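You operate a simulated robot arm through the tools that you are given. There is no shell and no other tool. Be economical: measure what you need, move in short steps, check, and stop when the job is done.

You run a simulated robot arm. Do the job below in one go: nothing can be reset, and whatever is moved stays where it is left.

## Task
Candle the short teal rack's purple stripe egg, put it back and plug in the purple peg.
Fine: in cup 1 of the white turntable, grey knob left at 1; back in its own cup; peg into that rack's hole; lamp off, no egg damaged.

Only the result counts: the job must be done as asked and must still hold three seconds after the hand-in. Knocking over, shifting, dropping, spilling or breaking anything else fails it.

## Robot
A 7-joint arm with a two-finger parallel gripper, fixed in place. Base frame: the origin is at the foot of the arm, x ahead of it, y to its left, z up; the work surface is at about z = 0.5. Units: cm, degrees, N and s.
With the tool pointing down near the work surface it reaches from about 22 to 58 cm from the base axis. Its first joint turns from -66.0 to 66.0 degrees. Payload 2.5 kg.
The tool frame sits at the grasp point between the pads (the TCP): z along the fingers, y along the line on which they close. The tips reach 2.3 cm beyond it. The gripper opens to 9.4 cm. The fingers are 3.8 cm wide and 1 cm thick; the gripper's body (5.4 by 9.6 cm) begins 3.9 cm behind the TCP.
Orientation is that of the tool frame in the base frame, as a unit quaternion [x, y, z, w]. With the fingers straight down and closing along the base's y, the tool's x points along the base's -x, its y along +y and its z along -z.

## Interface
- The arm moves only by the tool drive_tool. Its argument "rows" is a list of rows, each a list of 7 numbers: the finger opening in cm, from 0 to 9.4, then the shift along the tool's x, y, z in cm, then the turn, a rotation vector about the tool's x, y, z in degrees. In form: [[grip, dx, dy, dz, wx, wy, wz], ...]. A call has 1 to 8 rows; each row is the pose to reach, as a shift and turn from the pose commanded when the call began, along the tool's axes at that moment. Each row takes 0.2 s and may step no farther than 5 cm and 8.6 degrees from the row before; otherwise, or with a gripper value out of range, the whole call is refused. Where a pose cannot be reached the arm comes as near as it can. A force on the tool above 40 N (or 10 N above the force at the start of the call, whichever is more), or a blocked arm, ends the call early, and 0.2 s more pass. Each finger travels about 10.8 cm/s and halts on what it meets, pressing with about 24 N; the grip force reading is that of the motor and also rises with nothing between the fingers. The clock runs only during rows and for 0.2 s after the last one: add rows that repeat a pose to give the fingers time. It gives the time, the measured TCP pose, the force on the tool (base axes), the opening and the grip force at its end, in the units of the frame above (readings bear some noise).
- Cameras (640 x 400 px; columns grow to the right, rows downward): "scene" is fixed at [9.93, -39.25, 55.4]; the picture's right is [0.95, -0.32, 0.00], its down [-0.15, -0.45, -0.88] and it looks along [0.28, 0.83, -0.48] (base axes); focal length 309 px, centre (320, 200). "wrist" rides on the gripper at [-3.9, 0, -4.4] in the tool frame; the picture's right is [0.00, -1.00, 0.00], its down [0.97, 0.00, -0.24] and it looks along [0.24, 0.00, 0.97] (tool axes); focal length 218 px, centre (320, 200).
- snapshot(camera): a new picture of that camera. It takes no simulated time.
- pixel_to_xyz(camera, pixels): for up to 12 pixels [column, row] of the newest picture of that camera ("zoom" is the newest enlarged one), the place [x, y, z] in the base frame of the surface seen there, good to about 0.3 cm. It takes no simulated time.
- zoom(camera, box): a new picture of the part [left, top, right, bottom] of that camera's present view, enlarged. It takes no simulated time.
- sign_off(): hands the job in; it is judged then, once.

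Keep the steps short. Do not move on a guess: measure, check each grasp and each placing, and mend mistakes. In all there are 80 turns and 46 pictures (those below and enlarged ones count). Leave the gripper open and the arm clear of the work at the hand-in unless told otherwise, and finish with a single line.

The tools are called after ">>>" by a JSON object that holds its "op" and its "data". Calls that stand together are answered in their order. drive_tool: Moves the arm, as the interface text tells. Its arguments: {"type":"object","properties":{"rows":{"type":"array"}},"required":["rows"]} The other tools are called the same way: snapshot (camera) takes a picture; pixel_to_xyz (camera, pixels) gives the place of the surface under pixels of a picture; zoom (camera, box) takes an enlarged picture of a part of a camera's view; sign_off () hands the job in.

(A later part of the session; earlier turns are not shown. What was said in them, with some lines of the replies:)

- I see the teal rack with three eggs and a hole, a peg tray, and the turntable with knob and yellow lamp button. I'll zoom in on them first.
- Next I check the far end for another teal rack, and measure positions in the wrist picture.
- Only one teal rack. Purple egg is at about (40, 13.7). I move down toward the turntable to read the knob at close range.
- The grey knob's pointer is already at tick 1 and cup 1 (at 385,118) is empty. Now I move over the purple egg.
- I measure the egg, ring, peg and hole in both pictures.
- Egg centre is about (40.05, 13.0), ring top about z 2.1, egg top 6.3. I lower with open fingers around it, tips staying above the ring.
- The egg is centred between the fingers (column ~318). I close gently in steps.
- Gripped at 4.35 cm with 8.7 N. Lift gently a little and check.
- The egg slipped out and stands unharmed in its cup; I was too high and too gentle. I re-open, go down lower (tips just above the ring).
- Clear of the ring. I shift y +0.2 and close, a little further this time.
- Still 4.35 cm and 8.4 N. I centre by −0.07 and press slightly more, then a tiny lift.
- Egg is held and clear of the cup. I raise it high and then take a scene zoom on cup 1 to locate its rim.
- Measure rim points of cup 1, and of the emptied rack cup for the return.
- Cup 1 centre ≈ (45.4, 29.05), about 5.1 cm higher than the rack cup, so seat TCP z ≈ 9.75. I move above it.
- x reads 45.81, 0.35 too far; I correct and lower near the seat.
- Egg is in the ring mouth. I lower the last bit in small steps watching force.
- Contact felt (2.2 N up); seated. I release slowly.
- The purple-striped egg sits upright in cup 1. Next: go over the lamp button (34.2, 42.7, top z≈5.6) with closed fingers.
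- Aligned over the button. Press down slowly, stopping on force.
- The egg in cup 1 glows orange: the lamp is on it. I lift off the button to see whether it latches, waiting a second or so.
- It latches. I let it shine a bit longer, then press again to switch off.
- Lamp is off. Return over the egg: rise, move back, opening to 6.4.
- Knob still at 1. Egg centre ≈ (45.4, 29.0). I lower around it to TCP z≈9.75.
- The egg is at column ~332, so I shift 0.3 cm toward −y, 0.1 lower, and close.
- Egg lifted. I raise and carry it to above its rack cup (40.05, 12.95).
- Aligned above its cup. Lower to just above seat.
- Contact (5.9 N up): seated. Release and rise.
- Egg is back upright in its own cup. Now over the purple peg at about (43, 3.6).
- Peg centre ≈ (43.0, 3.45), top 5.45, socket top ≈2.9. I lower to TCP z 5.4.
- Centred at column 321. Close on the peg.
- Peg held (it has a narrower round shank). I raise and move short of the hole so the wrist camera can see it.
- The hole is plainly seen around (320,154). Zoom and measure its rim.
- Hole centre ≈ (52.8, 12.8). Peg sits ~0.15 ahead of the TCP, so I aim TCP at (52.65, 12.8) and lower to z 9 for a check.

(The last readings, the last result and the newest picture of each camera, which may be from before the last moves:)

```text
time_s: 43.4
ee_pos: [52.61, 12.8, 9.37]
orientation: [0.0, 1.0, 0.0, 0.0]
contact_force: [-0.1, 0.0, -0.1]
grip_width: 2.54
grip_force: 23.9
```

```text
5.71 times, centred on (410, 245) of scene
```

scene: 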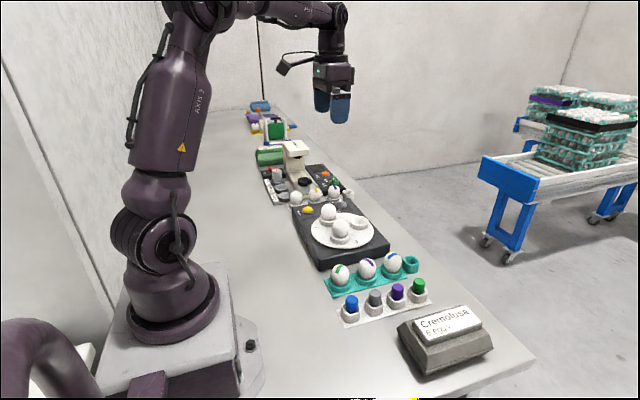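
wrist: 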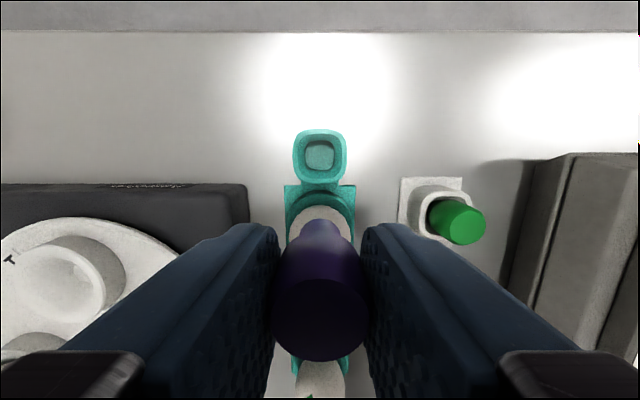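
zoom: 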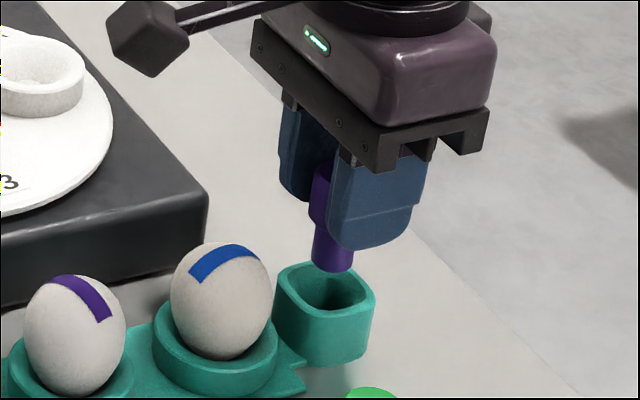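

Peg tip is lined up with the hole. Lower in small steps.

>>> {"op": "drive_tool", "data": {"rows": [[1.6, 0, 0, 1.2, 0, 0, 0], [1.6, 0, 0, 2.0, 0, 0, 0], [1.6, 0, 0, 2.8, 0, 0, 0], [1.6, 0, 0, 2.8, 0, 0, 0]]}}

>>> {"op": "zoom", "data": {"camera": "scene", "box": [370, 210, 450, 280]}}

```text
time_s: 44.4
ee_pos: [52.76, 12.85, 6.51]
orientation: [0.001, 1.0, 0.001, 0.0]
contact_force: [0.2, 0.9, 0.0]
grip_width: 2.49
grip_force: 23.9
```

```text
5.71 times, centred on (410, 245) of scene
```

zoom: 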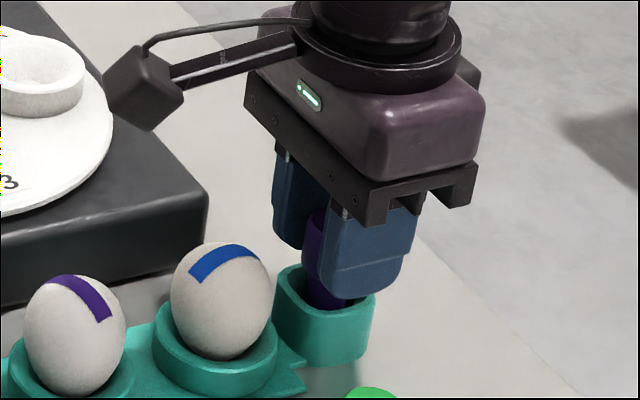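

Peg is inside the mouth with no load. Continue to the seat (~5.35).

>>> {"op": "drive_tool", "data": {"rows": [[1.6, 0, 0, 0.4, 0, 0, 0], [1.6, 0, 0, 0.8, 0, 0, 0], [1.6, 0, 0, 1.1, 0, 0, 0], [1.6, 0, 0, 1.2, 0, 0, 0]]}}

```text
time_s: 45.4
ee_pos: [52.77, 12.86, 5.32]
orientation: [0.0, 1.0, 0.0, -0.001]
contact_force: [0.7, -0.9, -0.7]
grip_width: 2.53
grip_force: 23.7
```

>>> {"op": "drive_tool", "data": {"rows": [[1.6, 0, 0, 0.07, 0, 0, 0], [1.6, 0, 0, 0.14, 0, 0, 0], [1.6, 0, 0, 0.14, 0, 0, 0]]}}

```text
time_s: 46.2
ee_pos: [52.89, 12.86, 5.38]
orientation: [0.0, 1.0, 0.0, 0.0]
contact_force: [0.2, -0.1, 1.5]
grip_width: 2.51
grip_force: 24.2
```

Light contact (1.5 N); it's at the floor. Release and rise.

>>> {"op": "drive_tool", "data": {"rows": [[2.8, 0, 0, 0, 0, 0, 0], [3.6, 0, 0, 0, 0, 0, 0], [4.8, 0, 0, 0, 0, 0, 0], [4.8, 0, 0, -2, 0, 0, 0], [4.8, 0, 0, -6, 0, 0, 0], [4.8, 0, 0, -10, 0, 0, 0], [6, 0, 0, -14, 0, 0, 0], [8, 2, 0, -17, 0, 0, 0]]}}

>>> {"op": "snapshot", "data": {"camera": "wrist"}}

>>> {"op": "zoom", "data": {"camera": "scene", "box": [330, 230, 450, 320]}}

>>> {"op": "pixel_to_xyz", "data": {"camera": "zoom", "pixels": [[412, 80]]}}

```text
time_s: 48.0
ee_pos: [50.73, 12.77, 22.36]
orientation: [0.0, 1.0, 0.001, 0.0]
contact_force: [0.1, 0.3, 0.2]
grip_width: 8.01
grip_force: 0.0
```

```text
6 pictures are left
```

wrist: 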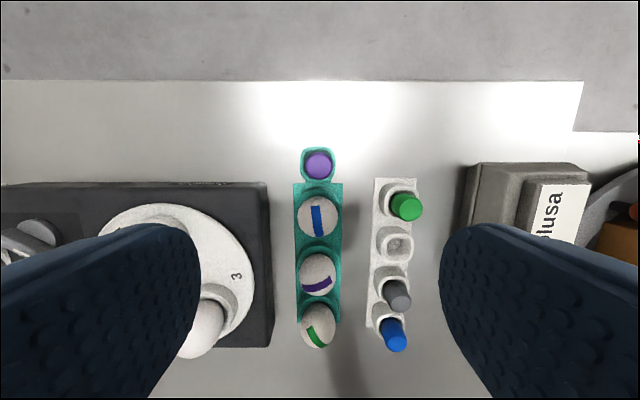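

```text
4.44 times, centred on (390, 275) of scene
```

zoom: 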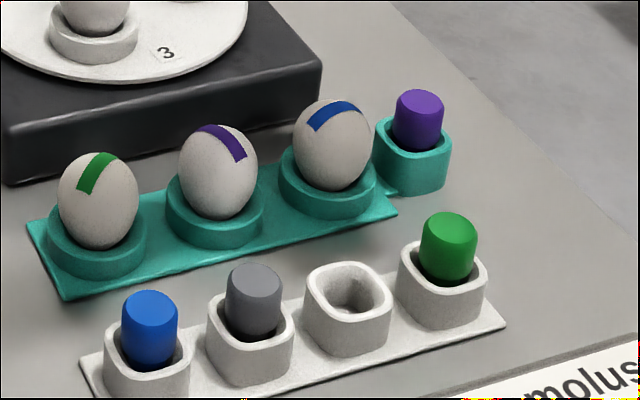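

```text
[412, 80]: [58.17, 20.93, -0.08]
```

The peg is upright in the teal hole and the eggs are in place. I move the arm up and away, then check the whole scene once.

>>> {"op": "drive_tool", "data": {"rows": [[9, 3, 1, -4, 0, 0, 0], [9.4, 6, 2, -8, 0, 0, 0], [9.4, 9, 3, -11, 0, 0, 0], [9.4, 9, 3, -11, 0, 0, 0]]}}

>>> {"op": "snapshot", "data": {"camera": "wrist"}}

>>> {"op": "zoom", "data": {"camera": "scene", "box": [280, 170, 440, 290]}}

```text
refused: row 1 steps farther than a row can; nothing moved
```

```text
4 pictures are left
```

wrist: 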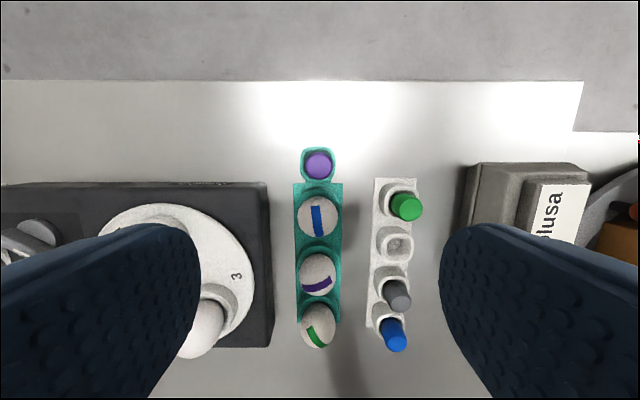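

```text
3.33 times, centred on (360, 230) of scene
```

zoom: 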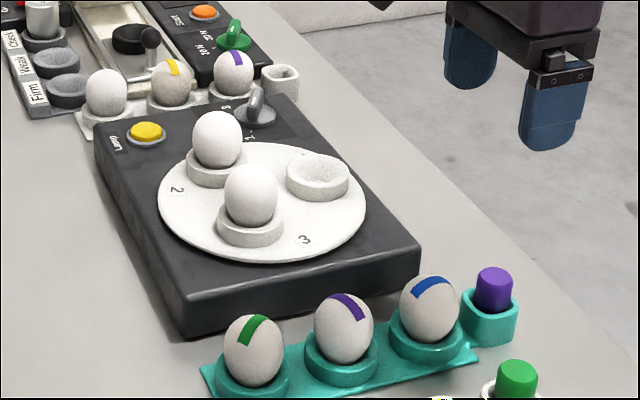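

The step was too long; smaller steps. Lamp off, knob at 1, all is well.

>>> {"op": "drive_tool", "data": {"rows": [[9, 2, 1, -3.5, 0, 0, 0], [9.4, 4, 2, -7, 0, 0, 0], [9.4, 6, 3, -10, 0, 0, 0], [9.4, 6, 3, -10, 0, 0, 0]]}}

>>> {"op": "snapshot", "data": {"camera": "scene"}}

```text
time_s: 49.0
ee_pos: [44.6, 15.98, 32.43]
orientation: [0.0, 1.0, 0.0, 0.0]
contact_force: [-0.6, -0.4, -0.2]
grip_width: 9.4
grip_force: 0.0
```

```text
2 pictures are left
```

scene: 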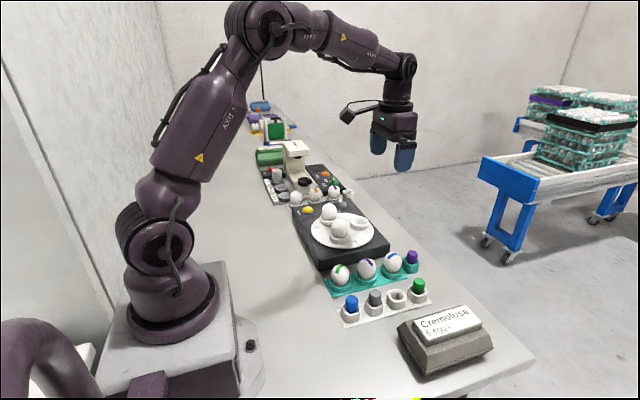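

Everything is in place and the arm is clear with the gripper open. Handing in.

>>> {"op": "sign_off", "data": {}}

```text
The job is handed in.
```

The teal rack's purple-stripe egg was candled in cup 1 with the grey knob at 1 and is back in its own cup; the purple peg is in that rack's hole, the lamp is off, and no egg shows damage.
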